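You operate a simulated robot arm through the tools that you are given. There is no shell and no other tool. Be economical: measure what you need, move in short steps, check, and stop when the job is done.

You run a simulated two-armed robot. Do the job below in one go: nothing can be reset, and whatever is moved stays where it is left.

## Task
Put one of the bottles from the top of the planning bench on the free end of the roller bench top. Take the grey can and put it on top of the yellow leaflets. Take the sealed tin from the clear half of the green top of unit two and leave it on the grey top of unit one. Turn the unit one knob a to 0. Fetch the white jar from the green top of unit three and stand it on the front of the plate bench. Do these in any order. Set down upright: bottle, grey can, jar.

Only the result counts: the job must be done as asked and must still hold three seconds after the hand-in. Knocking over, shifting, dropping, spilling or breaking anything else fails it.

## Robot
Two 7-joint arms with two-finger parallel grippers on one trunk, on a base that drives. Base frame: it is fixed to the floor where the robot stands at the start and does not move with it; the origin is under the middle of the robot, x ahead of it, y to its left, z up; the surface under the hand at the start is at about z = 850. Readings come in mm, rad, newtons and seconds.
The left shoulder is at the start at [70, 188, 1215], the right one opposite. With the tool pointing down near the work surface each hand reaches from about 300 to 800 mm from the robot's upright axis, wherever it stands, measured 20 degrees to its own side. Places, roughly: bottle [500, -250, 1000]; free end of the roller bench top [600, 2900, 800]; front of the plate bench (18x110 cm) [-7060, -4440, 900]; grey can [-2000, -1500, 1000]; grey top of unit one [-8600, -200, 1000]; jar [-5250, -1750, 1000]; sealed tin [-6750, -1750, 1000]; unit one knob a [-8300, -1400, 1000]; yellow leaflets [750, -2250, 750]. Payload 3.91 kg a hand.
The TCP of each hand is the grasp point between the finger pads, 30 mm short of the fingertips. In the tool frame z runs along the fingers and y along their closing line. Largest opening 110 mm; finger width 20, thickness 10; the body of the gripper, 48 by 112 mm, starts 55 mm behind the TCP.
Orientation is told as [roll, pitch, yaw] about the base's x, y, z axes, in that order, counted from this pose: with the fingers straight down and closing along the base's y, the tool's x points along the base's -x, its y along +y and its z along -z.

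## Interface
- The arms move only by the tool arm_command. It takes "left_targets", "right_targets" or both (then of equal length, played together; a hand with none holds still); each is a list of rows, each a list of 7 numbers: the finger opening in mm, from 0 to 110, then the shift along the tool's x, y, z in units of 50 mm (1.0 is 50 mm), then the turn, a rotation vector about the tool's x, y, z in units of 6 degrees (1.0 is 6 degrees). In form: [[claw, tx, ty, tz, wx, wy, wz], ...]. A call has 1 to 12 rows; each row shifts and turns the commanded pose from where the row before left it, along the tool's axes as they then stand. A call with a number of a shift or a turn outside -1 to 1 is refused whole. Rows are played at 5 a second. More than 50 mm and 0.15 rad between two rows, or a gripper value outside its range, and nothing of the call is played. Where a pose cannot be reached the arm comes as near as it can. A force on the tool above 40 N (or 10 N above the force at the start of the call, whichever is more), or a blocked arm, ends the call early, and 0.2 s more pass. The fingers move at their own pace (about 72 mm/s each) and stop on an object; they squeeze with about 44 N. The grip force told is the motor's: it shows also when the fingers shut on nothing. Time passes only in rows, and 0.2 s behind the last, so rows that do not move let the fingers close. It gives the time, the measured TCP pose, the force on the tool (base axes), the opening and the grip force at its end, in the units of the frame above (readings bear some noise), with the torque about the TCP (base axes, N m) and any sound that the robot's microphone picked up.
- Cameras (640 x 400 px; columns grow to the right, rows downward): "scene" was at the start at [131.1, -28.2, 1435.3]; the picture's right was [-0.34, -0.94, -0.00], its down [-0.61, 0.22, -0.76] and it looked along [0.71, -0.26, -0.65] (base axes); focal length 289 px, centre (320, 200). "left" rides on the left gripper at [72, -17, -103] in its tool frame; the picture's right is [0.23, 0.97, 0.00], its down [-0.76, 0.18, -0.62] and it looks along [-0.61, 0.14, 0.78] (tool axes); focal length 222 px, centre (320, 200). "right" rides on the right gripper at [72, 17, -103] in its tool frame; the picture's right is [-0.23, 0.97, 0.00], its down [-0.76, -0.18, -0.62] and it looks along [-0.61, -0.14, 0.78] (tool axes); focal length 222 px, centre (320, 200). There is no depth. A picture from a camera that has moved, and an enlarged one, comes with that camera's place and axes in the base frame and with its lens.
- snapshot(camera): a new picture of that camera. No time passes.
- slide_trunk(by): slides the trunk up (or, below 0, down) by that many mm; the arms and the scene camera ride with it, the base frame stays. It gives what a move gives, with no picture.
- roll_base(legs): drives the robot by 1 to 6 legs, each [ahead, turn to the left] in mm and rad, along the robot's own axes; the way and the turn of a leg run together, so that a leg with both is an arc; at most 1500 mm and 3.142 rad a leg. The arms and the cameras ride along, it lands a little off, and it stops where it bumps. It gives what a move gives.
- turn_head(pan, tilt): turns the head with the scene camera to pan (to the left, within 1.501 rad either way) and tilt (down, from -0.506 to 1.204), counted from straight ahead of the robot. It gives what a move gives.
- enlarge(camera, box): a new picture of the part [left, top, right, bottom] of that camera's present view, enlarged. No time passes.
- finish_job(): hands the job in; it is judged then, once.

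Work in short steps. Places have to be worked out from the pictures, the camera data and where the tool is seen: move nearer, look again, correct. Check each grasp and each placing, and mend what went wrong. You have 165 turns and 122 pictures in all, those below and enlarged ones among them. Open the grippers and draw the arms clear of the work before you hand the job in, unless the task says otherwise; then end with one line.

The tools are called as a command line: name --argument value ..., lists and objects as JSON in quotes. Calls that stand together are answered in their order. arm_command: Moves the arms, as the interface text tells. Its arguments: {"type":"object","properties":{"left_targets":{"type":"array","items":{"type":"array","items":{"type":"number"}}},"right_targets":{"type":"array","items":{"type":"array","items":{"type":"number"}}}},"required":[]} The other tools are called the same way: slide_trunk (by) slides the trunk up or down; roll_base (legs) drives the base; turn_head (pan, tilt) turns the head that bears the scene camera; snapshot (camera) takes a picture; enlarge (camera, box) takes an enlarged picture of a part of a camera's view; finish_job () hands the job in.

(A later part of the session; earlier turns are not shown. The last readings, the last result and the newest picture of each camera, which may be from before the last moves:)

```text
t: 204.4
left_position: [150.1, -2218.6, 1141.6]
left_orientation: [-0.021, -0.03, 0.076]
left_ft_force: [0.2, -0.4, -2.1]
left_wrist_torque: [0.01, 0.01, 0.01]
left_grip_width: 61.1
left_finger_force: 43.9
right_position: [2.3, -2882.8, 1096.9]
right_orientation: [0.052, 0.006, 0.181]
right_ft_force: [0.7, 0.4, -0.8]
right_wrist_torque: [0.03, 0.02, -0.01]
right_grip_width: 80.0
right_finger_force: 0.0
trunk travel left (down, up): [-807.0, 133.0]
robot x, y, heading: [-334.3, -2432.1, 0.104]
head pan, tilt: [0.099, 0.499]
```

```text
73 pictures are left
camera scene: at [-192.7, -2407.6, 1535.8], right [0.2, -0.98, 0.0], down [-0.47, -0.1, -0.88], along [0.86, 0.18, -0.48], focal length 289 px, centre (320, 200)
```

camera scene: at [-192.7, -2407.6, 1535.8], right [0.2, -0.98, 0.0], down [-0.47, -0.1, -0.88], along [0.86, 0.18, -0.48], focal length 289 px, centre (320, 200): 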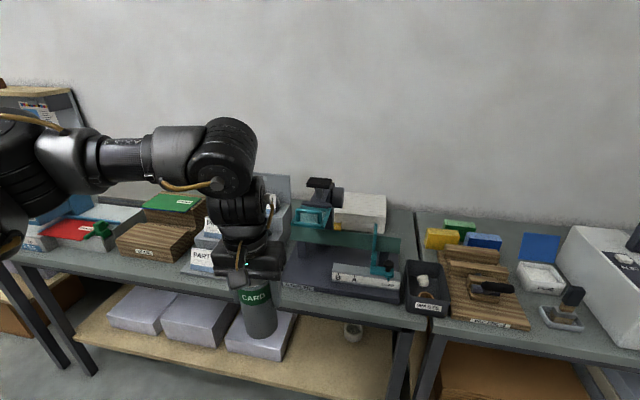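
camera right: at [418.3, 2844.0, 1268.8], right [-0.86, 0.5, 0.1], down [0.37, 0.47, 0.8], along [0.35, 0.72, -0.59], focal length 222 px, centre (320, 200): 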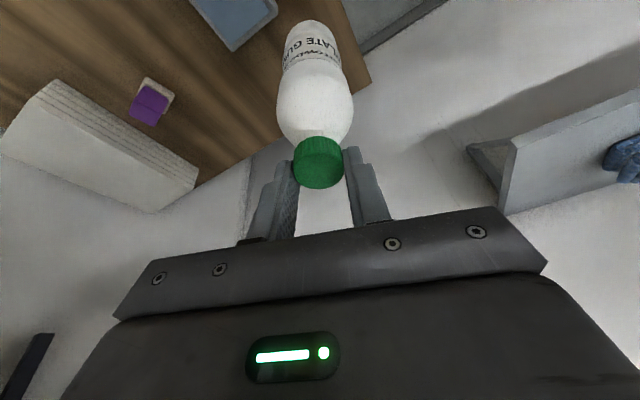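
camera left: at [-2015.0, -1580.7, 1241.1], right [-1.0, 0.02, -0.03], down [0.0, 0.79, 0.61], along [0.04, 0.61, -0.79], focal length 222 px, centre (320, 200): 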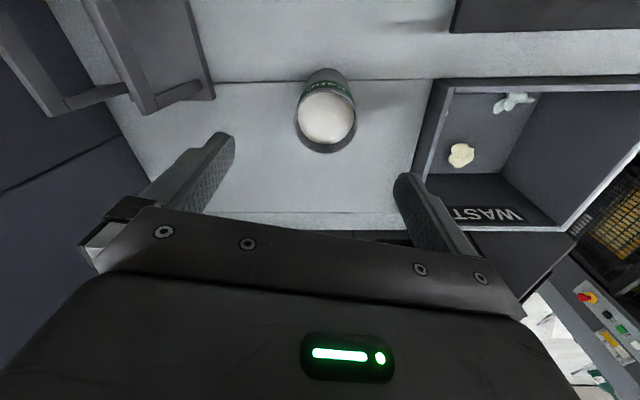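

I enlarge to identify the yellow leaflets.

enlarge --camera "scene" --box '[270, 170, 590, 340]'

enlarge --camera "scene" --box '[0, 170, 300, 340]'

```text
2.00 times, centred on (430, 255) of scene
camera zoom: at [-192.7, -2407.6, 1535.8], right [0.2, -0.98, 0.0], down [-0.47, -0.1, -0.88], along [0.86, 0.18, -0.48], focal length 578 px, centre (100, 90)
```

zoom: 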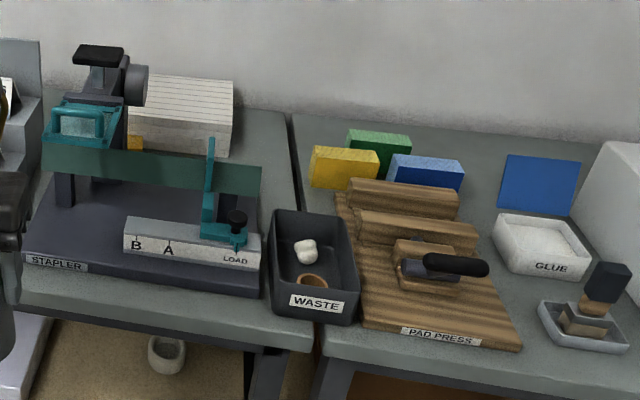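

```text
2.13 times, centred on (150, 255) of scene
camera zoom: at [-192.7, -2407.6, 1535.8], right [0.2, -0.98, 0.0], down [-0.47, -0.1, -0.88], along [0.86, 0.18, -0.48], focal length 616 px, centre (683, 83)
```

zoom: 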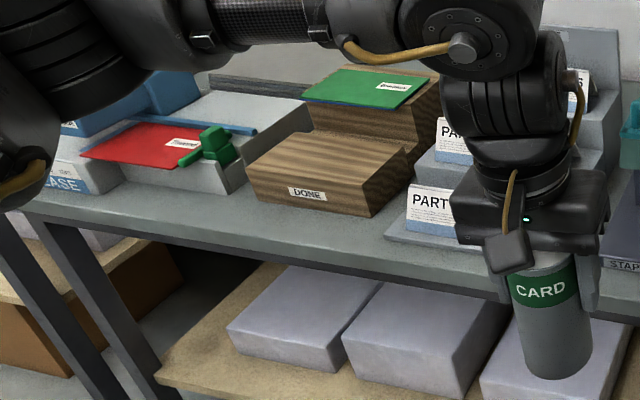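

Something small and yellow sits behind the stapler, near (700, -2290). I shift the can to the left, raise the trunk for a steeper look and go a bit closer.

arm_command --left_targets '[[0, 0, 0.7, 0, 0, 0, 0], [0, 0, 0.8, 0, 0, 0, 0], [0, 0, 0.8, 0, 0, 0, 0], [0, 0, 0.7, 0, 0, 0, 0], [0, 0, 0, 0, 0, 0, 0]]'

slide_trunk --by 120

roll_base --legs '[[120, 0]]'

turn_head --pan 0.05 --tilt 0.75

snapshot --camera "scene"

```text
t: 205.6
left_position: [139.8, -2068.3, 1139.2]
left_orientation: [-0.021, -0.03, 0.077]
left_ft_force: [-0.4, -0.3, -1.9]
left_wrist_torque: [-0.01, 0.02, -0.02]
left_grip_width: 61.1
left_finger_force: 44.9
right_position: [1.6, -2884.2, 1096.4]
right_orientation: [0.051, 0.005, 0.181]
right_ft_force: [0.1, -0.1, 0.8]
right_wrist_torque: [0.04, -0.02, -0.02]
right_grip_width: 79.8
right_finger_force: 0.0
trunk travel left (down, up): [-807.0, 133.0]
robot x, y, heading: [-333.2, -2429.3, 0.108]
head pan, tilt: [0.099, 0.499]
```

```text
t: 207.1
left_position: [139.9, -2069.1, 1259.1]
left_orientation: [-0.021, -0.029, 0.078]
left_ft_force: [-0.4, -0.3, -1.8]
left_wrist_torque: [0.02, 0.01, 0.05]
left_grip_width: 60.9
left_finger_force: 43.9
right_position: [1.3, -2882.3, 1215.7]
right_orientation: [0.052, 0.005, 0.18]
right_ft_force: [0.1, 0.5, 0.6]
right_wrist_torque: [-0.02, -0.02, 0.03]
right_grip_width: 80.0
right_finger_force: 0.1
trunk travel left (down, up): [-927.0, 13.0]
robot x, y, heading: [-333.1, -2431.6, 0.103]
head pan, tilt: [0.099, 0.499]
```

```text
t: 208.4
left_position: [253.6, -2056.8, 1261.0]
left_orientation: [-0.022, -0.034, 0.076]
left_ft_force: [-0.1, 0.2, -1.3]
left_wrist_torque: [-0.01, -0.02, 0.0]
left_grip_width: 61.0
left_finger_force: 44.0
right_position: [116.1, -2870.6, 1217.0]
right_orientation: [0.051, -0.001, 0.18]
right_ft_force: [-1.3, 0.0, 0.6]
right_wrist_torque: [0.01, -0.02, 0.03]
right_grip_width: 80.2
right_finger_force: 0.1
trunk travel left (down, up): [-927.0, 13.0]
robot x, y, heading: [-216.4, -2420.2, 0.108]
head pan, tilt: [0.099, 0.499]
```

```text
t: 209.1
left_position: [260.4, -2056.2, 1257.8]
left_orientation: [-0.022, -0.027, 0.077]
left_ft_force: [0.3, -0.9, 0.0]
left_wrist_torque: [-0.01, 0.03, -0.01]
left_grip_width: 61.2
left_finger_force: 44.0
right_position: [121.6, -2870.8, 1216.2]
right_orientation: [0.051, 0.005, 0.181]
right_ft_force: [0.4, -1.4, 1.2]
right_wrist_torque: [-0.05, -0.03, 0.03]
right_grip_width: 79.9
right_finger_force: 0.0
trunk travel left (down, up): [-927.0, 13.0]
robot x, y, heading: [-216.8, -2418.7, 0.11]
head pan, tilt: [0.051, 0.75]
```

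```text
70 pictures are left
camera scene: at [-80.0, -2400.4, 1633.9], right [0.16, -0.99, 0.0], down [-0.67, -0.11, -0.73], along [0.72, 0.11, -0.68], focal length 289 px, centre (320, 200)
```

scene: 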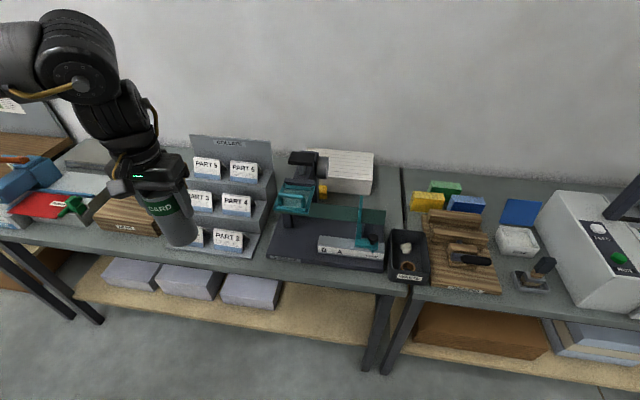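

I enlarge around the stapler and parts rack.

enlarge --camera "scene" --box '[180, 130, 400, 270]'

```text
2.86 times, centred on (290, 200) of scene
camera zoom: at [-80.0, -2400.4, 1633.9], right [0.16, -0.99, 0.0], down [-0.67, -0.11, -0.73], along [0.72, 0.11, -0.68], focal length 825 px, centre (406, 200)
```

zoom: 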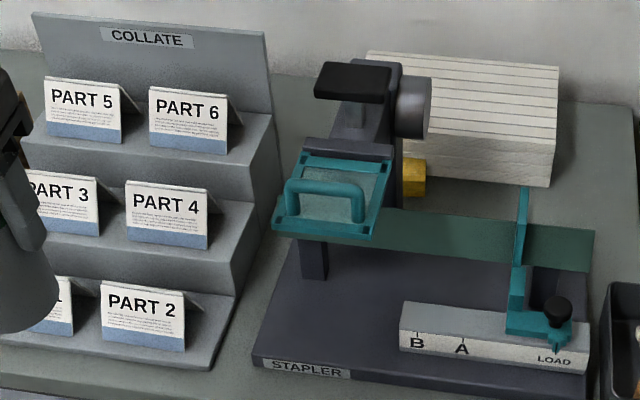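

The only yellow there is partly hidden behind the stapler. I bring the right hand's camera over for another viewpoint.

arm_command --right_targets '[[80, -0.4, 0.6, 0, 0, 0, 0], [80, -0.7, 0.6, 0, 0, 0, 0], [80, -0.7, 0.6, 0, 0, 0, 0], [80, -0.7, 0.6, 0, 0, 0, 0], [80, -0.7, 0.6, 0, 0, 0, 0], [80, -0.7, 0.6, 0, 0, 0, 0], [80, -0.7, 0.6, 0, 0, 0, 0], [80, -0.7, 0.6, 0, 0, 0, 0], [80, 0, 0, 0, 0, 0, 0]]'

snapshot --camera "right"

```text
t: 211.1
left_position: [256.4, -2055.8, 1259.3]
left_orientation: [-0.022, -0.031, 0.077]
left_ft_force: [0.8, 0.3, -0.7]
left_wrist_torque: [-0.02, -0.01, 0.01]
left_grip_width: 61.3
left_finger_force: 44.0
right_position: [325.3, -2603.5, 1231.5]
right_orientation: [0.053, 0.003, 0.181]
right_ft_force: [0.8, -0.1, 0.4]
right_wrist_torque: [0.01, -0.04, 0.01]
right_grip_width: 80.2
right_finger_force: 0.1
right hand out of reach, approached as far as the arm can: row 8
trunk travel left (down, up): [-927.0, 13.0]
robot x, y, heading: [-216.5, -2421.7, 0.11]
head pan, tilt: [0.051, 0.75]
```

```text
68 pictures are left
camera right: at [253.9, -2605.5, 1336.5], right [0.05, 1.0, 0.05], down [0.79, -0.07, 0.61], along [0.61, 0.01, -0.79], focal length 222 px, centre (320, 200)
```

right: 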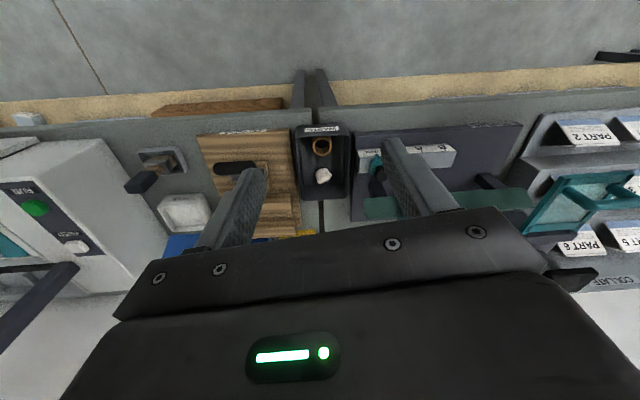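

Not conclusive. I enlarge the right part of the bench around the coloured blocks.

enlarge --camera "scene" --box '[380, 150, 640, 310]'

turn_head --pan -0.6 --tilt 0.5

snapshot --camera "scene"

```text
2.46 times, centred on (510, 230) of scene
camera zoom: at [-83.5, -2400.3, 1634.2], right [0.16, -0.99, 0.0], down [-0.67, -0.11, -0.73], along [0.72, 0.11, -0.68], focal length 711 px, centre (-148, 126)
```

zoom: 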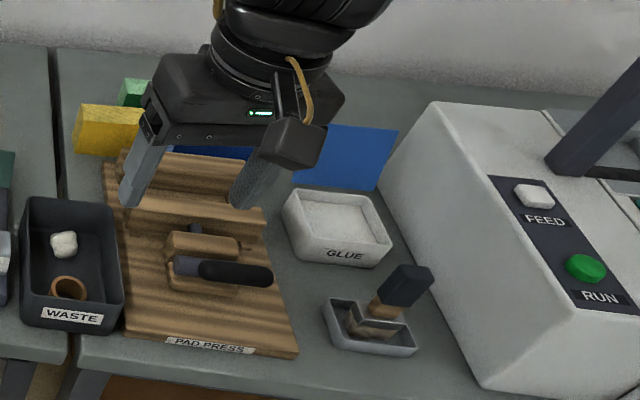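

```text
t: 212.2
left_position: [259.0, -2056.0, 1256.5]
left_orientation: [-0.023, -0.029, 0.078]
left_ft_force: [-0.1, -0.1, -1.6]
left_wrist_torque: [-0.02, -0.03, 0.02]
left_grip_width: 61.1
left_finger_force: 44.3
right_position: [327.5, -2604.5, 1230.5]
right_orientation: [0.052, 0.004, 0.181]
right_ft_force: [-0.3, 0.1, 0.2]
right_wrist_torque: [0.0, 0.01, -0.02]
right_grip_width: 79.8
right_finger_force: 0.0
trunk travel left (down, up): [-927.0, 13.0]
robot x, y, heading: [-215.9, -2415.7, 0.106]
head pan, tilt: [-0.6, 0.499]
```

```text
66 pictures are left
camera scene: at [-82.5, -2456.0, 1655.9], right [-0.47, -0.88, 0.0], down [-0.42, 0.23, -0.88], along [0.77, -0.42, -0.48], focal length 289 px, centre (320, 200)
```

scene: 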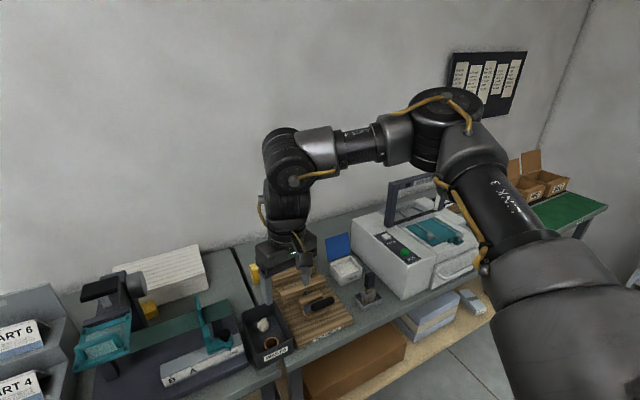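

Yellow is a bit more visible at (150, 308). I enlarge it.

enlarge --camera "scene" --box '[70, 240, 270, 390]'

```text
2.67 times, centred on (170, 315) of scene
camera zoom: at [-82.5, -2456.0, 1655.9], right [-0.47, -0.88, 0.0], down [-0.42, 0.23, -0.88], along [0.77, -0.42, -0.48], focal length 770 px, centre (720, -107)
```

zoom: 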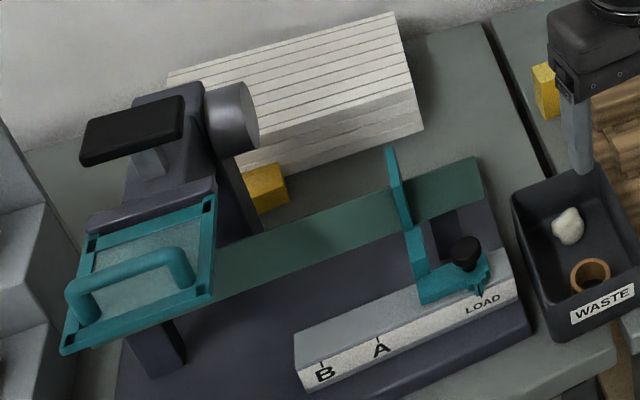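

A yellow stack lies behind the stapler column at about (800, -2230); its right end shows. I retract the right hand and move the base forward under the bench edge to look down on it.

arm_command --right_targets '[[80, 0.5, -0.7, 0, 0, 0, 0], [80, 0.7, -0.6, 0, 0, 0, 0], [80, 0.7, -0.6, 0, 0, 0, 0], [80, 0.7, -0.6, 0, 0, 0, 0], [80, 0.7, -0.4, 0, 0, 0, 0], [80, 0, 0, 0, 0, 0, 0]]'

roll_base --legs '[[120, 0], [120, 0]]'

turn_head --pan 0.1 --tilt 0.85

snapshot --camera "scene"

```text
t: 213.6
left_position: [258.9, -2055.8, 1257.8]
left_orientation: [-0.021, -0.03, 0.076]
left_ft_force: [0.1, -0.2, -1.0]
left_wrist_torque: [-0.05, 0.05, 0.01]
left_grip_width: 61.0
left_finger_force: 43.9
right_position: [192.9, -2774.7, 1224.0]
right_orientation: [0.051, 0.005, 0.184]
right_ft_force: [-0.4, 0.3, 0.0]
right_wrist_torque: [-0.06, 0.0, 0.03]
right_grip_width: 80.0
right_finger_force: 0.0
trunk travel left (down, up): [-927.0, 13.0]
robot x, y, heading: [-211.4, -2416.9, 0.107]
head pan, tilt: [-0.6, 0.499]
```

```text
t: 216.1
left_position: [454.2, -2030.5, 1277.2]
left_orientation: [-0.029, -0.085, 0.107]
left_ft_force: [0.6, 0.4, -1.3]
left_wrist_torque: [0.02, 0.04, 0.02]
left_grip_width: 61.0
left_finger_force: 44.0
right_position: [380.0, -2753.9, 1230.2]
right_orientation: [0.056, -0.039, 0.192]
right_ft_force: [1.1, -0.6, -0.2]
right_wrist_torque: [0.0, 0.04, 0.0]
right_grip_width: 80.1
right_finger_force: 0.1
trunk travel left (down, up): [-927.0, 13.0]
robot x, y, heading: [21.9, -2394.3, 0.108]
head pan, tilt: [-0.6, 0.499]
stopped in leg 2: the robot was blocked; the commanded pose is now the measured one
```

```text
t: 217.1
left_position: [457.0, -2031.1, 1275.8]
left_orientation: [-0.028, -0.081, 0.107]
left_ft_force: [-1.0, 0.1, -1.6]
left_wrist_torque: [-0.02, 0.01, 0.02]
left_grip_width: 60.8
left_finger_force: 43.5
right_position: [381.9, -2753.3, 1229.0]
right_orientation: [0.053, -0.034, 0.193]
right_ft_force: [-0.8, -0.5, 0.0]
right_wrist_torque: [-0.01, -0.01, -0.01]
right_grip_width: 79.9
right_finger_force: 0.0
trunk travel left (down, up): [-927.0, 13.0]
robot x, y, heading: [26.0, -2396.0, 0.102]
head pan, tilt: [0.099, 0.85]
```

```text
64 pictures are left
camera scene: at [151.1, -2372.1, 1626.0], right [0.2, -0.98, 0.0], down [-0.74, -0.15, -0.66], along [0.65, 0.13, -0.75], focal length 289 px, centre (320, 200)
```

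scene: 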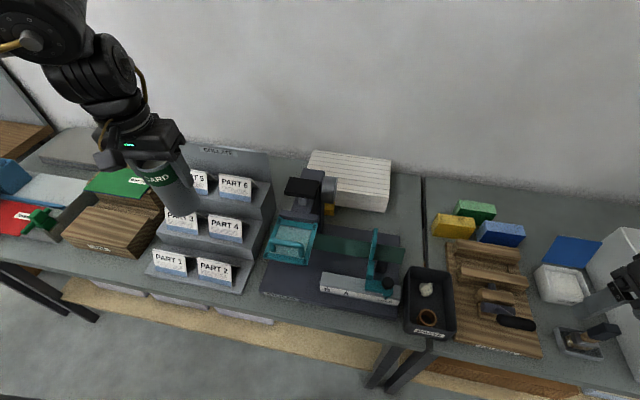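

I check with the left wrist camera from this place.

snapshot --camera "left"

enlarge --camera "scene" --box '[250, 140, 410, 260]'

```text
63 pictures are left
camera left: at [379.1, -2052.2, 1371.8], right [-0.33, 0.94, -0.05], down [0.68, 0.27, 0.68], along [0.65, 0.19, -0.73], focal length 222 px, centre (320, 200)
```

left: 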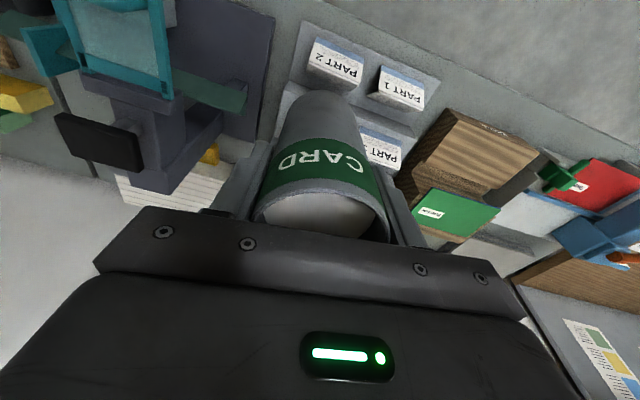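

```text
3.33 times, centred on (330, 200) of scene
camera zoom: at [151.1, -2372.1, 1626.0], right [0.2, -0.98, 0.0], down [-0.74, -0.15, -0.66], along [0.65, 0.13, -0.75], focal length 963 px, centre (287, 200)
```

zoom: 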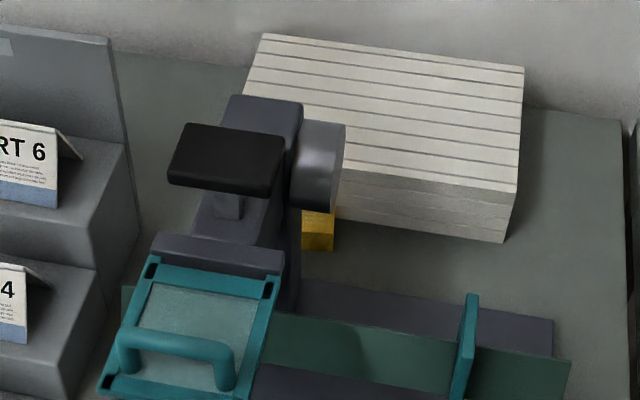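

Yellow shows on both sides of the column. To rule out other candidates I read the labels on the coloured piles at left.

enlarge --camera "scene" --box '[0, 130, 170, 260]'

enlarge --camera "left" --box '[0, 0, 260, 220]'

```text
3.08 times, centred on (85, 195) of scene
camera zoom: at [151.1, -2372.1, 1626.0], right [0.2, -0.98, 0.0], down [-0.74, -0.15, -0.66], along [0.65, 0.13, -0.75], focal length 889 px, centre (1043, 215)
```

zoom: 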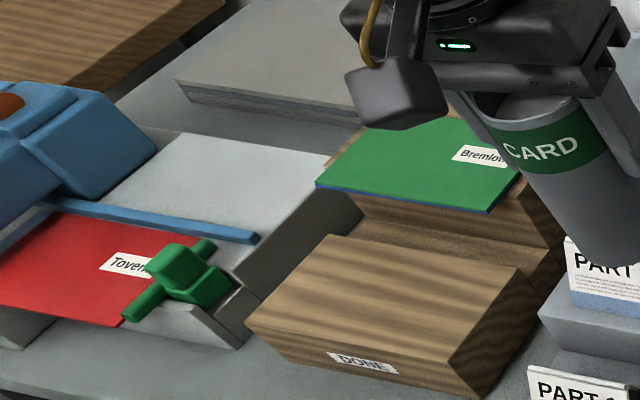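

```text
1.82 times, centred on (130, 110) of left
camera zoom: at [379.1, -2052.2, 1371.8], right [-0.33, 0.94, -0.05], down [0.68, 0.27, 0.68], along [0.65, 0.19, -0.73], focal length 404 px, centre (666, 364)
```

zoom: 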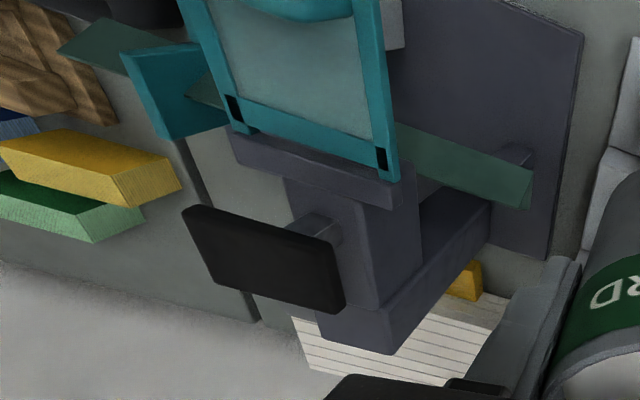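

The yellow object behind the stapler is the only yellow thing at the stated place, but looks small. I move the left hand's camera for a clear view past the column.

arm_command --left_targets '[[0, -0.7, 0.1, 0, 0, 0, 0], [0, -0.7, 0.1, 0, 0, 0, 0], [0, -0.7, 0.1, 0, 0, 0, 0], [0, -0.7, 0.1, 0, 0, 0, 0], [0, 0, 0, 0, 0, 0, 0]]'

enlarge --camera "left" --box '[0, 0, 260, 220]'

```text
t: 218.3
left_position: [594.9, -1994.5, 1286.0]
left_orientation: [-0.027, -0.079, 0.105]
left_ft_force: [1.1, 0.0, -1.7]
left_wrist_torque: [-0.01, 0.0, -0.03]
left_grip_width: 61.0
left_finger_force: 43.7
right_position: [383.5, -2752.8, 1229.3]
right_orientation: [0.055, -0.034, 0.192]
right_ft_force: [0.1, 0.6, 0.4]
right_wrist_torque: [-0.03, 0.03, 0.0]
right_grip_width: 80.1
right_finger_force: 0.0
trunk travel left (down, up): [-927.0, 13.0]
robot x, y, heading: [18.8, -2393.5, 0.103]
head pan, tilt: [0.099, 0.85]
```

```text
1.82 times, centred on (130, 110) of left
camera zoom: at [516.9, -2017.4, 1382.5], right [-0.33, 0.94, -0.05], down [0.69, 0.27, 0.68], along [0.65, 0.19, -0.73], focal length 404 px, centre (666, 364)
```

zoom: 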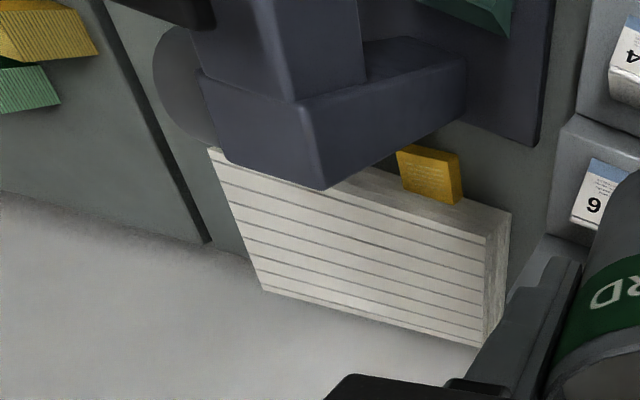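

Now it is clear: a yellow stack about 65×70 mm, top centre about (788, -2268). I zoom in tight to read it.

enlarge --camera "left" --box '[140, 60, 220, 120]'

```text
6.67 times, centred on (180, 90) of left
camera zoom: at [516.9, -2017.4, 1382.5], right [-0.33, 0.94, -0.05], down [0.69, 0.27, 0.68], along [0.65, 0.19, -0.73], focal length 1481 px, centre (1253, 933)
```

zoom: 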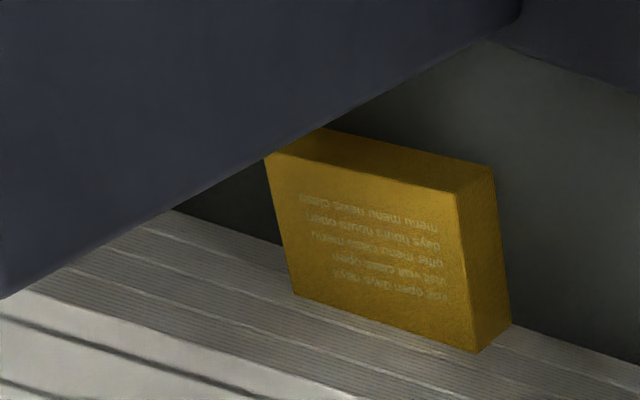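

This is the leaflet stack (printed text), top centre about (781, -2263), z≈875, between the stapler column (back face x≈692, y -2221..-2275, z up to 1112) and the white stack (front x≈805, top z≈937). I yaw the hand +39° so its camera box clears the column, level it, and lower the trunk.

arm_command --left_targets '[[0, 0, 0, 0, 0, 0.07, -0.93], [0, 0, 0, 0, 0, 0.07, -0.93], [0, 0, 0, 0, 0, 0.07, -0.93], [0, 0, 0, 0, 0, 0.07, -0.93], [0, 0, 0, 0, 0, 0.07, -0.93], [0, 0, 0, 0, 0, 0.07, -0.93], [0, 0, 0, 0, 0, 0.07, -0.93], [0, 0, 0, 0, 0, 0, 0]]'

slide_trunk --by -100

snapshot --camera "scene"

```text
t: 220.1
left_position: [594.8, -1995.5, 1285.4]
left_orientation: [-0.056, 0.002, 0.786]
left_ft_force: [0.2, -0.2, -1.7]
left_wrist_torque: [0.01, -0.01, -0.03]
left_grip_width: 60.8
left_finger_force: 43.7
right_position: [382.1, -2753.3, 1229.5]
right_orientation: [0.055, -0.034, 0.192]
right_ft_force: [-0.2, 0.1, -0.6]
right_wrist_torque: [-0.03, -0.03, 0.0]
right_grip_width: 79.7
right_finger_force: 0.0
trunk travel left (down, up): [-927.0, 13.0]
robot x, y, heading: [22.5, -2394.2, 0.103]
head pan, tilt: [0.099, 0.85]
```

```text
t: 221.5
left_position: [594.6, -1996.4, 1186.1]
left_orientation: [-0.057, 0.002, 0.786]
left_ft_force: [-0.4, 0.0, -1.1]
left_wrist_torque: [-0.03, -0.03, -0.02]
left_grip_width: 61.0
left_finger_force: 44.4
right_position: [383.4, -2754.0, 1129.0]
right_orientation: [0.052, -0.036, 0.192]
right_ft_force: [0.2, 0.9, -0.9]
right_wrist_torque: [-0.02, -0.02, -0.02]
right_grip_width: 79.9
right_finger_force: 0.1
trunk travel left (down, up): [-827.0, 113.0]
robot x, y, heading: [22.0, -2394.6, 0.101]
head pan, tilt: [0.099, 0.85]
```

```text
57 pictures are left
camera scene: at [150.6, -2372.2, 1526.0], right [0.2, -0.98, 0.0], down [-0.74, -0.15, -0.66], along [0.65, 0.13, -0.75], focal length 289 px, centre (320, 200)
```

scene: 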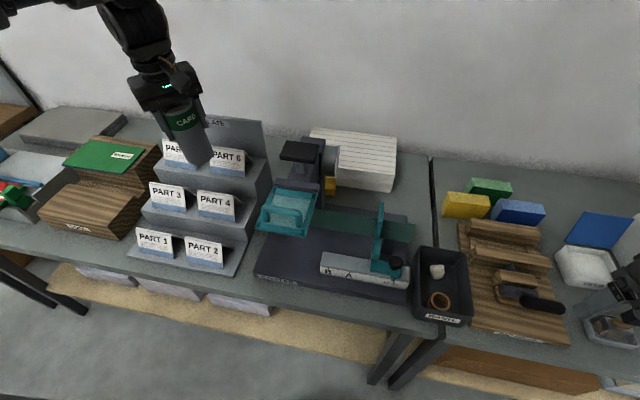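

I correct the small tilt and move to the gap waypoint (772, -2140), staying high.

arm_command --left_targets '[[0, 0, 0, 0, -0.33, -0.29, 0], [0, -0.09, -0.9, 0, 0, 0, 0], [0, -0.09, -0.9, 0, 0, 0, 0], [0, -0.09, -0.9, 0, 0, 0, 0], [0, -0.09, -0.9, 0, 0, 0, 0], [0, -0.09, -0.9, 0, 0, 0, 0], [0, 0, 0, 0, 0, 0, 0]]'

```text
t: 223.1
left_position: [706.7, -2146.7, 1176.6]
left_orientation: [-0.025, -0.03, 0.788]
left_ft_force: [0.7, 0.5, -2.0]
left_wrist_torque: [0.0, 0.02, -0.03]
left_grip_width: 61.2
left_finger_force: 44.6
left hand out of reach, approached as far as the arm can: row 5, 6
right_position: [383.8, -2754.0, 1128.9]
right_orientation: [0.054, -0.034, 0.193]
right_ft_force: [0.6, 0.5, -0.1]
right_wrist_torque: [0.0, 0.01, 0.01]
right_grip_width: 79.7
right_finger_force: 0.1
trunk travel left (down, up): [-827.0, 113.0]
robot x, y, heading: [26.4, -2395.0, 0.103]
head pan, tilt: [0.099, 0.85]
```

Reach is limited high up; I lower 80 mm here in the gap and read again.

arm_command --left_targets '[[0, 0, 0, 0.8, 0, 0, 0], [0, 0, 0, 0.8, 0, 0, 0], [0, 0, 0, 0, 0, 0, 0]]'

```text
t: 223.9
left_position: [708.8, -2146.1, 1097.8]
left_orientation: [-0.022, -0.03, 0.785]
left_ft_force: [0.4, 0.2, -1.4]
left_wrist_torque: [0.01, 0.0, 0.03]
left_grip_width: 61.0
left_finger_force: 43.9
right_position: [381.0, -2752.9, 1129.4]
right_orientation: [0.054, -0.036, 0.192]
right_ft_force: [-0.5, 0.1, -0.3]
right_wrist_torque: [-0.02, 0.02, 0.03]
right_grip_width: 80.2
right_finger_force: 0.1
trunk travel left (down, up): [-827.0, 113.0]
robot x, y, heading: [20.2, -2392.7, 0.107]
head pan, tilt: [0.099, 0.85]
```

Now forward to x≈772 in the gap.

arm_command --left_targets '[[0, -0.45, -0.45, 0, 0, 0, 0], [0, -0.45, -0.45, 0, 0, 0, 0], [0, 0, 0, 0, 0, 0, 0]]'

snapshot --camera "left"

```text
t: 224.7
left_position: [718.2, -2145.7, 1096.4]
left_orientation: [-0.022, -0.03, 0.787]
left_ft_force: [-0.1, 0.1, -1.7]
left_wrist_torque: [-0.05, -0.01, -0.05]
left_grip_width: 60.8
left_finger_force: 43.7
left hand out of reach, approached as far as the arm can: row 1, 2
right_position: [383.0, -2754.0, 1128.5]
right_orientation: [0.054, -0.036, 0.191]
right_ft_force: [0.1, 0.2, -1.4]
right_wrist_torque: [0.02, -0.01, -0.03]
right_grip_width: 79.9
right_finger_force: 0.1
trunk travel left (down, up): [-827.0, 113.0]
robot x, y, heading: [22.7, -2391.2, 0.104]
head pan, tilt: [0.099, 0.85]
```

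```text
56 pictures are left
camera left: at [674.3, -2208.7, 1197.1], right [-0.85, 0.53, -0.03], down [0.39, 0.66, 0.64], along [0.36, 0.53, -0.77], focal length 222 px, centre (320, 200)
```

left: 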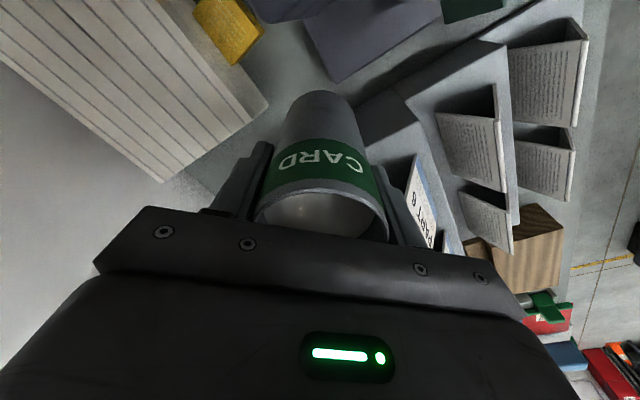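

Leaflet position confirmed, but reach is 50 mm short. Turning the robot right will bring the left shoulder forward: I first lift and retract the can.

arm_command --left_targets '[[0, 0, 0, -0.8, 0, 0, 0], [0, 0, 0, -0.8, 0, 0, 0], [0, 0.64, 0.64, 0, 0, 0, 0], [0, 0.64, 0.64, 0, 0, 0, 0], [0, 0.64, 0.64, 0, 0, 0, 0], [0, 0.64, 0.64, 0, 0, 0, 0], [0, 0.64, 0.64, 0, 0, 0, 0], [0, 0.5, 0.5, 0, 0, 0, 0], [0, 0, 0, 0, 0, 0, 0]]'

roll_base --legs '[[-40, 0], [0, -0.3], [0, -0.3]]'

```text
t: 226.7
left_position: [660.4, -2144.8, 1173.3]
left_orientation: [-0.022, -0.028, 0.788]
left_ft_force: [0.4, -0.1, -1.4]
left_wrist_torque: [0.0, 0.01, 0.03]
left_grip_width: 61.0
left_finger_force: 44.0
left hand out of reach, approached as far as the arm can: row 1, 2, 4, 5, 6, 7, 8
right_position: [382.9, -2753.2, 1129.3]
right_orientation: [0.052, -0.035, 0.192]
right_ft_force: [0.1, -0.2, 0.3]
right_wrist_torque: [-0.05, -0.02, 0.0]
right_grip_width: 80.1
right_finger_force: 0.1
trunk travel left (down, up): [-827.0, 113.0]
robot x, y, heading: [23.2, -2396.2, 0.104]
head pan, tilt: [0.099, 0.85]
```

```text
t: 228.0
left_position: [632.1, -2183.2, 1173.9]
left_orientation: [-0.021, -0.027, 0.735]
left_ft_force: [0.5, -0.4, -0.8]
left_wrist_torque: [-0.01, -0.01, 0.01]
left_grip_width: 60.9
left_finger_force: 43.6
right_position: [327.2, -2777.3, 1130.9]
right_orientation: [0.036, -0.043, 0.148]
right_ft_force: [-0.2, 0.9, -0.3]
right_wrist_torque: [0.03, 0.0, 0.02]
right_grip_width: 79.8
right_finger_force: 0.0
trunk travel left (down, up): [-827.0, 113.0]
robot x, y, heading: [-17.1, -2395.7, 0.061]
head pan, tilt: [0.099, 0.85]
stopped in leg 2: the robot was blocked; the commanded pose is now the measured one
```

The turn was blocked early; the can is close to the stapler. I check.

enlarge --camera "scene" --box '[180, 60, 420, 240]'

```text
2.22 times, centred on (300, 150) of scene
camera zoom: at [112.7, -2382.0, 1525.8], right [0.16, -0.99, 0.0], down [-0.74, -0.12, -0.66], along [0.65, 0.1, -0.75], focal length 642 px, centre (364, 311)
```

zoom: 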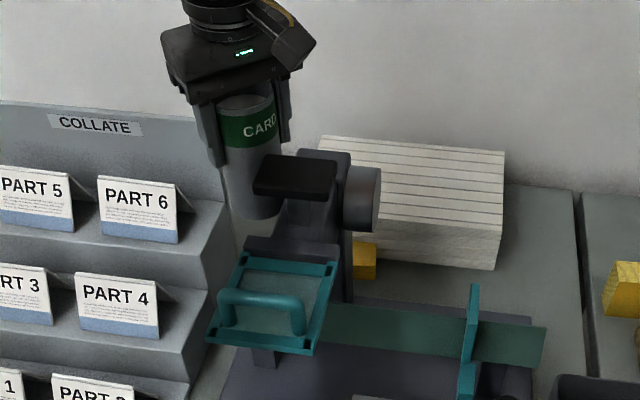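

The can is right beside the stapler lever. I turn back left, lift with the trunk, then back the base out.

roll_base --legs '[[0, 0.06]]'

slide_trunk --by 108

roll_base --legs '[[-150, 0], [-130, 0]]'

snapshot --camera "scene"

```text
t: 228.8
left_position: [624.0, -2161.6, 1174.1]
left_orientation: [-0.02, -0.031, 0.772]
left_ft_force: [0.2, -0.3, -1.3]
left_wrist_torque: [0.01, -0.02, -0.03]
left_grip_width: 60.9
left_finger_force: 44.3
right_position: [341.3, -2767.4, 1130.5]
right_orientation: [0.035, -0.04, 0.188]
right_ft_force: [-0.3, -0.1, -0.3]
right_wrist_torque: [0.05, -0.03, 0.03]
right_grip_width: 80.2
right_finger_force: 0.1
trunk travel left (down, up): [-827.0, 113.0]
robot x, y, heading: [-22.0, -2397.6, 0.092]
head pan, tilt: [0.099, 0.85]
stopped in leg 1: the robot was blocked; the commanded pose is now the measured one
```

```text
t: 230.2
left_position: [623.1, -2159.2, 1281.8]
left_orientation: [-0.022, -0.029, 0.771]
left_ft_force: [0.7, 0.1, -1.9]
left_wrist_torque: [0.0, 0.01, -0.03]
left_grip_width: 61.1
left_finger_force: 44.2
right_position: [341.3, -2764.6, 1238.7]
right_orientation: [0.031, -0.041, 0.188]
right_ft_force: [-0.1, -0.3, -0.5]
right_wrist_torque: [0.0, 0.03, -0.01]
right_grip_width: 80.0
right_finger_force: 0.0
trunk travel left (down, up): [-935.0, 5.0]
robot x, y, heading: [-18.6, -2396.6, 0.093]
head pan, tilt: [0.099, 0.85]
```

```text
t: 232.5
left_position: [370.2, -2183.5, 1273.5]
left_orientation: [-0.01, -0.014, 0.776]
left_ft_force: [-0.5, -0.6, -1.4]
left_wrist_torque: [0.09, -0.01, 0.02]
left_grip_width: 60.8
left_finger_force: 44.3
right_position: [87.7, -2790.6, 1234.8]
right_orientation: [0.033, -0.019, 0.187]
right_ft_force: [0.5, 0.4, 0.5]
right_wrist_torque: [-0.02, 0.02, 0.02]
right_grip_width: 80.3
right_finger_force: 0.1
trunk travel left (down, up): [-935.0, 5.0]
robot x, y, heading: [-295.8, -2424.4, 0.094]
head pan, tilt: [0.099, 0.85]
```

```text
54 pictures are left
camera scene: at [-130.1, -2400.7, 1633.7], right [0.2, -0.98, 0.0], down [-0.75, -0.15, -0.64], along [0.63, 0.13, -0.77], focal length 289 px, centre (320, 200)
```

scene: 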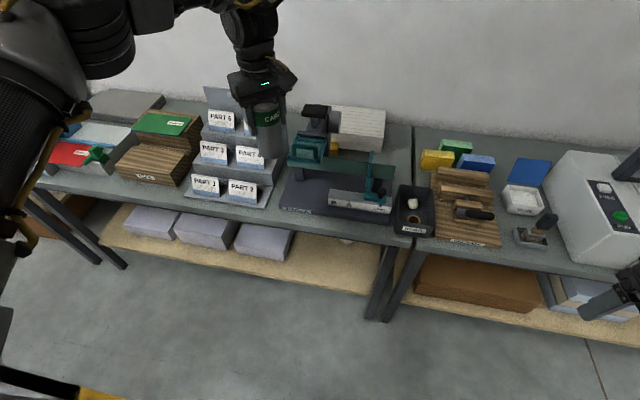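

Out cleanly, stapler undisturbed. I re-approach with heading about -0.55 so the left shoulder leads.

roll_base --legs '[[0, 0.8], [190, 0], [0, -0.72], [0, -0.724], [190, 0]]'

turn_head --pan 0.45 --tilt 0.85

snapshot --camera "scene"

```text
t: 241.1
left_position: [637.9, -2554.8, 1286.5]
left_orientation: [-0.028, -0.033, 0.145]
left_ft_force: [0.0, 3.0, -1.7]
left_wrist_torque: [-0.13, -0.01, 0.01]
left_grip_width: 60.9
left_finger_force: 44.4
right_position: [51.6, -2877.8, 1242.2]
right_orientation: [0.021, -0.043, -0.446]
right_ft_force: [1.4, 1.6, 0.9]
right_wrist_torque: [-0.07, 0.09, 0.0]
right_grip_width: 80.0
right_finger_force: 0.1
trunk travel left (down, up): [-935.0, 5.0]
robot x, y, heading: [-11.2, -2371.7, -0.542]
head pan, tilt: [0.099, 0.85]
```

```text
t: 242.0
left_position: [640.9, -2559.4, 1283.2]
left_orientation: [-0.023, -0.032, 0.143]
left_ft_force: [0.7, -0.5, -0.9]
left_wrist_torque: [-0.02, 0.01, 0.02]
left_grip_width: 60.9
left_finger_force: 44.2
right_position: [55.3, -2881.5, 1239.9]
right_orientation: [0.025, -0.04, -0.445]
right_ft_force: [-0.3, -0.5, -0.6]
right_wrist_torque: [0.01, -0.01, 0.0]
right_grip_width: 79.9
right_finger_force: 0.0
trunk travel left (down, up): [-935.0, 5.0]
robot x, y, heading: [-13.9, -2375.1, -0.539]
head pan, tilt: [0.45, 0.85]
```

```text
53 pictures are left
camera scene: at [109.1, -2405.9, 1633.9], right [-0.09, -1.0, 0.0], down [-0.75, 0.07, -0.66], along [0.66, -0.06, -0.75], focal length 289 px, centre (320, 200)
```

scene: 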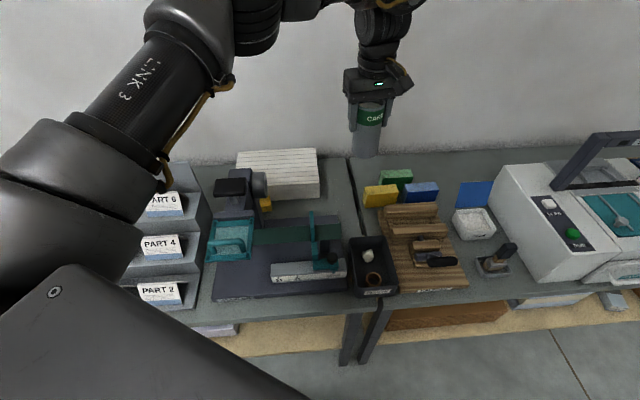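

Not blocked here. I go 35 mm further, yaw the hand to 0.8 and lower the trunk 110.

roll_base --legs '[[35, 0]]'

arm_command --left_targets '[[0, 0, 0, 0, 0, 0, -0.9], [0, 0, 0, 0, 0, 0, -0.9], [0, 0, 0, 0, 0, 0, -0.9], [0, 0, 0, 0, 0, 0, -0.9], [0, 0, 0, 0, 0, 0, -0.9], [0, 0, 0, 0, 0, 0, -0.9], [0, 0, 0, 0, 0, 0, -0.9], [0, 0, 0, 0, 0, 0, 0]]'

slide_trunk --by -110

```text
t: 242.8
left_position: [665.5, -2573.2, 1287.7]
left_orientation: [-0.029, -0.037, 0.142]
left_ft_force: [-0.5, 1.1, -2.1]
left_wrist_torque: [-0.04, -0.02, 0.04]
left_grip_width: 61.0
left_finger_force: 44.5
right_position: [77.3, -2894.7, 1243.3]
right_orientation: [0.022, -0.047, -0.446]
right_ft_force: [0.1, 1.2, 0.4]
right_wrist_torque: [-0.04, -0.02, -0.04]
right_grip_width: 80.0
right_finger_force: 0.0
trunk travel left (down, up): [-935.0, 5.0]
robot x, y, heading: [14.1, -2385.9, -0.539]
head pan, tilt: [0.45, 0.85]
```

```text
t: 244.6
left_position: [697.0, -2613.3, 1300.5]
left_orientation: [-0.056, -0.027, 0.445]
left_ft_force: [-1.0, -0.7, -2.6]
left_wrist_torque: [-0.01, -0.02, 0.05]
left_grip_width: 60.9
left_finger_force: 43.8
left hand out of reach, approached as far as the arm can: row 1, 2, 3, 4, 5, 6, 7
right_position: [84.1, -2898.1, 1240.8]
right_orientation: [0.024, -0.04, -0.445]
right_ft_force: [0.2, 0.9, -0.3]
right_wrist_torque: [-0.03, 0.04, 0.01]
right_grip_width: 79.9
right_finger_force: 0.2
trunk travel left (down, up): [-935.0, 5.0]
robot x, y, heading: [14.9, -2392.0, -0.541]
head pan, tilt: [0.45, 0.85]
```

```text
t: 246.1
left_position: [698.3, -2612.3, 1193.1]
left_orientation: [-0.059, -0.029, 0.447]
left_ft_force: [-0.8, -0.2, -1.7]
left_wrist_torque: [0.01, -0.02, -0.05]
left_grip_width: 60.6
left_finger_force: 43.4
right_position: [82.5, -2898.0, 1132.2]
right_orientation: [0.023, -0.042, -0.445]
right_ft_force: [0.4, 0.5, -0.2]
right_wrist_torque: [0.01, 0.02, 0.03]
right_grip_width: 80.1
right_finger_force: 0.0
trunk travel left (down, up): [-825.0, 115.0]
robot x, y, heading: [17.5, -2390.4, -0.533]
head pan, tilt: [0.45, 0.85]
```

I bring the hand back to about (698, -2410), where reach is comfortable, then finish the yaw.

arm_command --left_targets '[[0, -0.43, 0.9, 0, 0, 0, 0], [0, -0.43, 0.9, 0, 0, 0, 0], [0, -0.43, 0.9, 0, 0, 0, 0], [0, -0.43, 0.9, 0, 0, 0, 0], [0, 0, 0, 0.3, 0, 0, -0.85], [0, 0, 0, 0.3, 0, 0, -0.85], [0, 0, 0, 0.3, 0, 0, -0.85], [0, 0, 0, 0.3, 0, 0, -0.85], [0, 0, 0, 0, 0, 0, 0]]'

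```text
t: 248.1
left_position: [778.5, -2516.1, 1179.5]
left_orientation: [-0.127, -0.026, 0.697]
left_ft_force: [0.4, -0.4, -1.4]
left_wrist_torque: [-0.01, 0.02, 0.0]
left_grip_width: 60.8
left_finger_force: 44.1
left hand out of reach, approached as far as the arm can: row 1, 2, 3, 4, 6, 7, 8
right_position: [83.3, -2899.8, 1131.6]
right_orientation: [0.024, -0.04, -0.446]
right_ft_force: [-0.2, 0.4, 0.5]
right_wrist_torque: [0.04, -0.01, 0.01]
right_grip_width: 80.2
right_finger_force: 0.0
trunk travel left (down, up): [-825.0, 115.0]
robot x, y, heading: [14.4, -2393.5, -0.532]
head pan, tilt: [0.45, 0.85]
```

Positive yaw hits a wrist limit. I go the other way: hand yaw about -1.3 (camera then over the free left gap). First unwind.

arm_command --left_targets '[[0, 0.3, 0, 0, 0, 0, 0.95], [0, 0.3, 0, 0, 0, 0, 0.95], [0, 0.3, 0, 0, 0, 0, 0.95], [0, 0.3, 0, 0, 0, 0, 0.95], [0, 0, 0, 0, 0, 0, 0.95], [0, 0, 0, 0, 0, 0, 0.95], [0, 0, 0, 0, 0, 0, 0.95], [0, 0, 0, 0, 0, 0, 0.95], [0, 0, 0, 0, 0, 0, 0.95], [0, 0, 0, 0, 0, 0, 0.95], [0, 0, 0, 0, 0, 0, 0.95], [0, 0, 0, 0, 0, 0, 0.95]]'

```text
t: 250.7
left_position: [738.5, -2552.0, 1187.6]
left_orientation: [-0.023, -0.126, -0.501]
left_ft_force: [-1.2, -0.1, -1.2]
left_wrist_torque: [-0.03, 0.02, -0.02]
left_grip_width: 61.0
left_finger_force: 43.6
left hand out of reach, approached as far as the arm can: row 1, 2, 3
right_position: [82.5, -2898.2, 1131.3]
right_orientation: [0.022, -0.039, -0.446]
right_ft_force: [-0.3, -0.1, -0.6]
right_wrist_torque: [-0.02, 0.06, 0.0]
right_grip_width: 80.0
right_finger_force: 0.0
trunk travel left (down, up): [-825.0, 115.0]
robot x, y, heading: [16.2, -2394.4, -0.536]
head pan, tilt: [0.45, 0.85]
```

Now level the tilt, move to about (700, -2420), and continue yaw to -1.3.

arm_command --left_targets '[[0, 0, 0, 0, 0, 0.93, 0], [0, 0.63, 0.63, 0, 0, 0, 0], [0, 0.63, 0.63, 0, 0, 0, 0], [0, 0.63, 0.63, 0, 0, 0, 0], [0, 0, 0, 0, 0, 0, 0.95], [0, 0, 0, 0, 0, 0, 0.95], [0, 0, 0, 0, 0, 0, 0.95], [0, 0, 0, 0, 0, 0, 0.95], [0, 0, 0, 0, 0, 0, 0.95], [0, 0, 0, 0, 0, 0, 0.95], [0, 0, 0, 0, 0, 0, 0.95], [0, 0, 0, 0, 0, 0, 0.95]]'

enlarge --camera "scene" --box '[180, 80, 440, 280]'

```text
t: 253.2
left_position: [701.1, -2421.9, 1181.1]
left_orientation: [0.006, -0.037, -1.299]
left_ft_force: [0.1, 1.4, -1.6]
left_wrist_torque: [0.02, 0.01, -0.01]
left_grip_width: 60.9
left_finger_force: 44.0
right_position: [84.1, -2897.9, 1132.0]
right_orientation: [0.024, -0.04, -0.445]
right_ft_force: [-1.2, -0.4, 0.4]
right_wrist_torque: [-0.02, -0.02, 0.0]
right_grip_width: 80.0
right_finger_force: 0.1
trunk travel left (down, up): [-825.0, 115.0]
robot x, y, heading: [20.4, -2388.4, -0.54]
head pan, tilt: [0.45, 0.85]
```

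```text
2.00 times, centred on (310, 180) of scene
camera zoom: at [139.2, -2422.8, 1524.0], right [-0.09, -1.0, 0.0], down [-0.75, 0.07, -0.66], along [0.66, -0.06, -0.75], focal length 578 px, centre (340, 240)
```

zoom: 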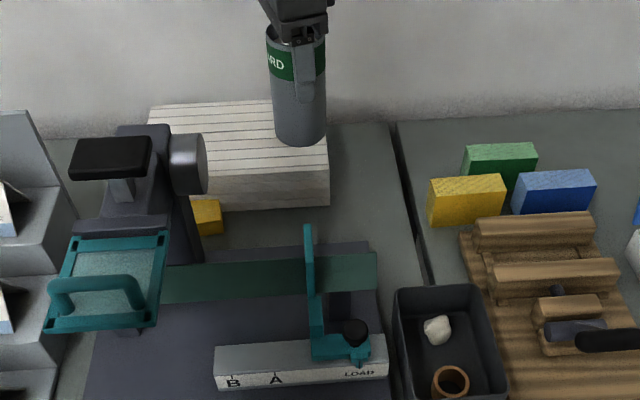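

The pose follows now. I move to (773, -2400), lower to z≈1085, then slide left over the leaflets.

arm_command --left_targets '[[0, 0.02, 0.75, 0, 0.26, 0.09, 0], [0, 0.02, 0.75, 0, 0, 0, 0], [0, 0, 0, 0.95, 0, 0, 0], [0, 0, 0, 0.95, 0, 0, 0], [0, 0.66, 0.183, 0, 0, 0, 0], [0, 0.66, 0.183, 0, 0, 0, 0], [0, 0.66, 0.183, 0, 0, 0, 0], [0, 0.66, 0.183, 0, 0, 0, 0], [0, 0, 0, 0, 0, 0, 0]]'

snapshot --camera "left"

enlarge --camera "scene" --box '[180, 80, 400, 250]'

```text
t: 255.2
left_position: [771.2, -2266.6, 1080.3]
left_orientation: [-0.023, -0.027, -1.296]
left_ft_force: [1.5, -0.2, -1.5]
left_wrist_torque: [0.02, -0.01, -0.05]
left_grip_width: 61.2
left_finger_force: 44.3
right_position: [83.5, -2897.7, 1131.5]
right_orientation: [0.024, -0.039, -0.446]
right_ft_force: [0.3, -0.3, -0.4]
right_wrist_torque: [-0.01, 0.0, -0.01]
right_grip_width: 80.0
right_finger_force: 0.1
trunk travel left (down, up): [-825.0, 115.0]
robot x, y, heading: [19.6, -2387.7, -0.542]
head pan, tilt: [0.45, 0.85]
```

```text
51 pictures are left
camera left: at [736.4, -2198.0, 1182.2], right [0.88, 0.48, -0.03], down [0.39, -0.67, 0.64], along [0.29, -0.57, -0.77], focal length 222 px, centre (320, 200)
```

left: 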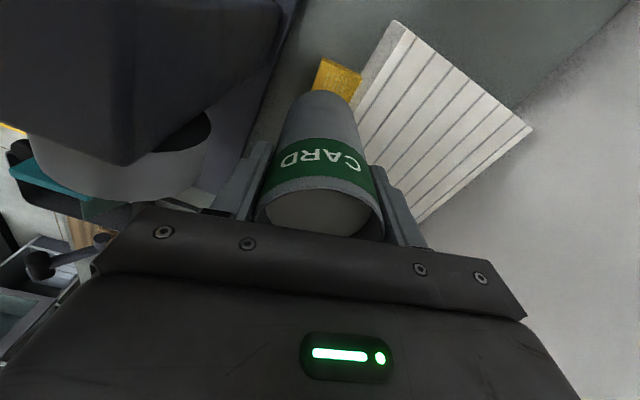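

```text
2.35 times, centred on (290, 165) of scene
camera zoom: at [139.0, -2423.5, 1524.0], right [-0.09, -1.0, 0.0], down [-0.75, 0.07, -0.66], along [0.66, -0.06, -0.75], focal length 680 px, centre (391, 282)
```

zoom: 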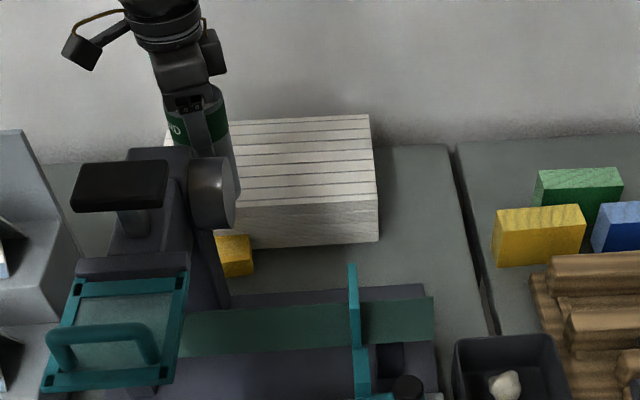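

Alignment is right: leaflets span x 752–800, y -2290..-2229, and the can is at (771, -2267). I lower 90 mm, then gently.

arm_command --left_targets '[[0, 0, 0.06, 0.6, 0, 0, 0], [0, 0, 0, 0.6, 0, 0, 0], [0, 0, 0, 0.6, 0, 0, 0], [0, 0, 0, 0.1, 0, 0, 0], [0, 0, 0, 0.1, 0, 0, 0], [0, 0, 0, 0, 0, 0, 0]]'

enlarge --camera "left" --box '[200, 0, 500, 240]'

```text
t: 256.6
left_position: [772.4, -2270.3, 980.9]
left_orientation: [-0.023, -0.026, -1.297]
left_ft_force: [-0.3, 1.1, -0.8]
left_wrist_torque: [-0.02, 0.0, 0.0]
left_grip_width: 60.8
left_finger_force: 43.3
right_position: [83.3, -2897.3, 1130.8]
right_orientation: [0.025, -0.042, -0.445]
right_ft_force: [-0.5, 0.6, -0.1]
right_wrist_torque: [0.02, -0.01, -0.01]
right_grip_width: 80.0
right_finger_force: 0.1
trunk travel left (down, up): [-825.0, 115.0]
robot x, y, heading: [14.9, -2392.5, -0.534]
head pan, tilt: [0.45, 0.85]
```

```text
1.67 times, centred on (350, 120) of left
camera zoom: at [737.6, -2201.0, 1081.9], right [0.88, 0.48, -0.03], down [0.39, -0.67, 0.64], along [0.29, -0.57, -0.77], focal length 370 px, centre (270, 333)
```

zoom: 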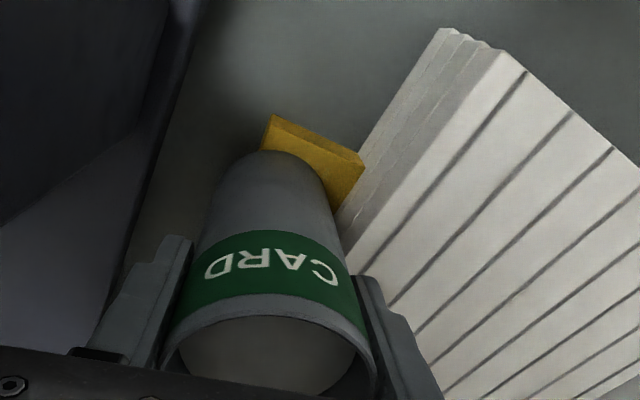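

Can is just above the stack. I lower gently in 3 mm steps until contact.

arm_command --left_targets '[[0, 0.05, 0.04, 0.08, 0, 0, 0], [0, 0, 0, 0.08, 0, 0, 0], [0, 0, 0, 0.06, 0, 0, 0], [0, 0, 0, 0, 0, 0, 0]]'

```text
t: 257.6
left_position: [770.9, -2267.5, 976.2]
left_orientation: [-0.017, -0.03, -1.296]
left_ft_force: [6.2, 2.4, 37.8]
left_wrist_torque: [-0.1, -1.49, 0.15]
left_grip_width: 61.3
left_finger_force: 43.8
right_position: [79.8, -2898.3, 1131.8]
right_orientation: [0.027, -0.044, -0.445]
right_ft_force: [0.1, -0.1, -0.5]
right_wrist_torque: [0.01, 0.0, 0.01]
right_grip_width: 79.8
right_finger_force: 0.0
trunk travel left (down, up): [-825.0, 115.0]
robot x, y, heading: [18.2, -2391.8, -0.538]
head pan, tilt: [0.45, 0.85]
```

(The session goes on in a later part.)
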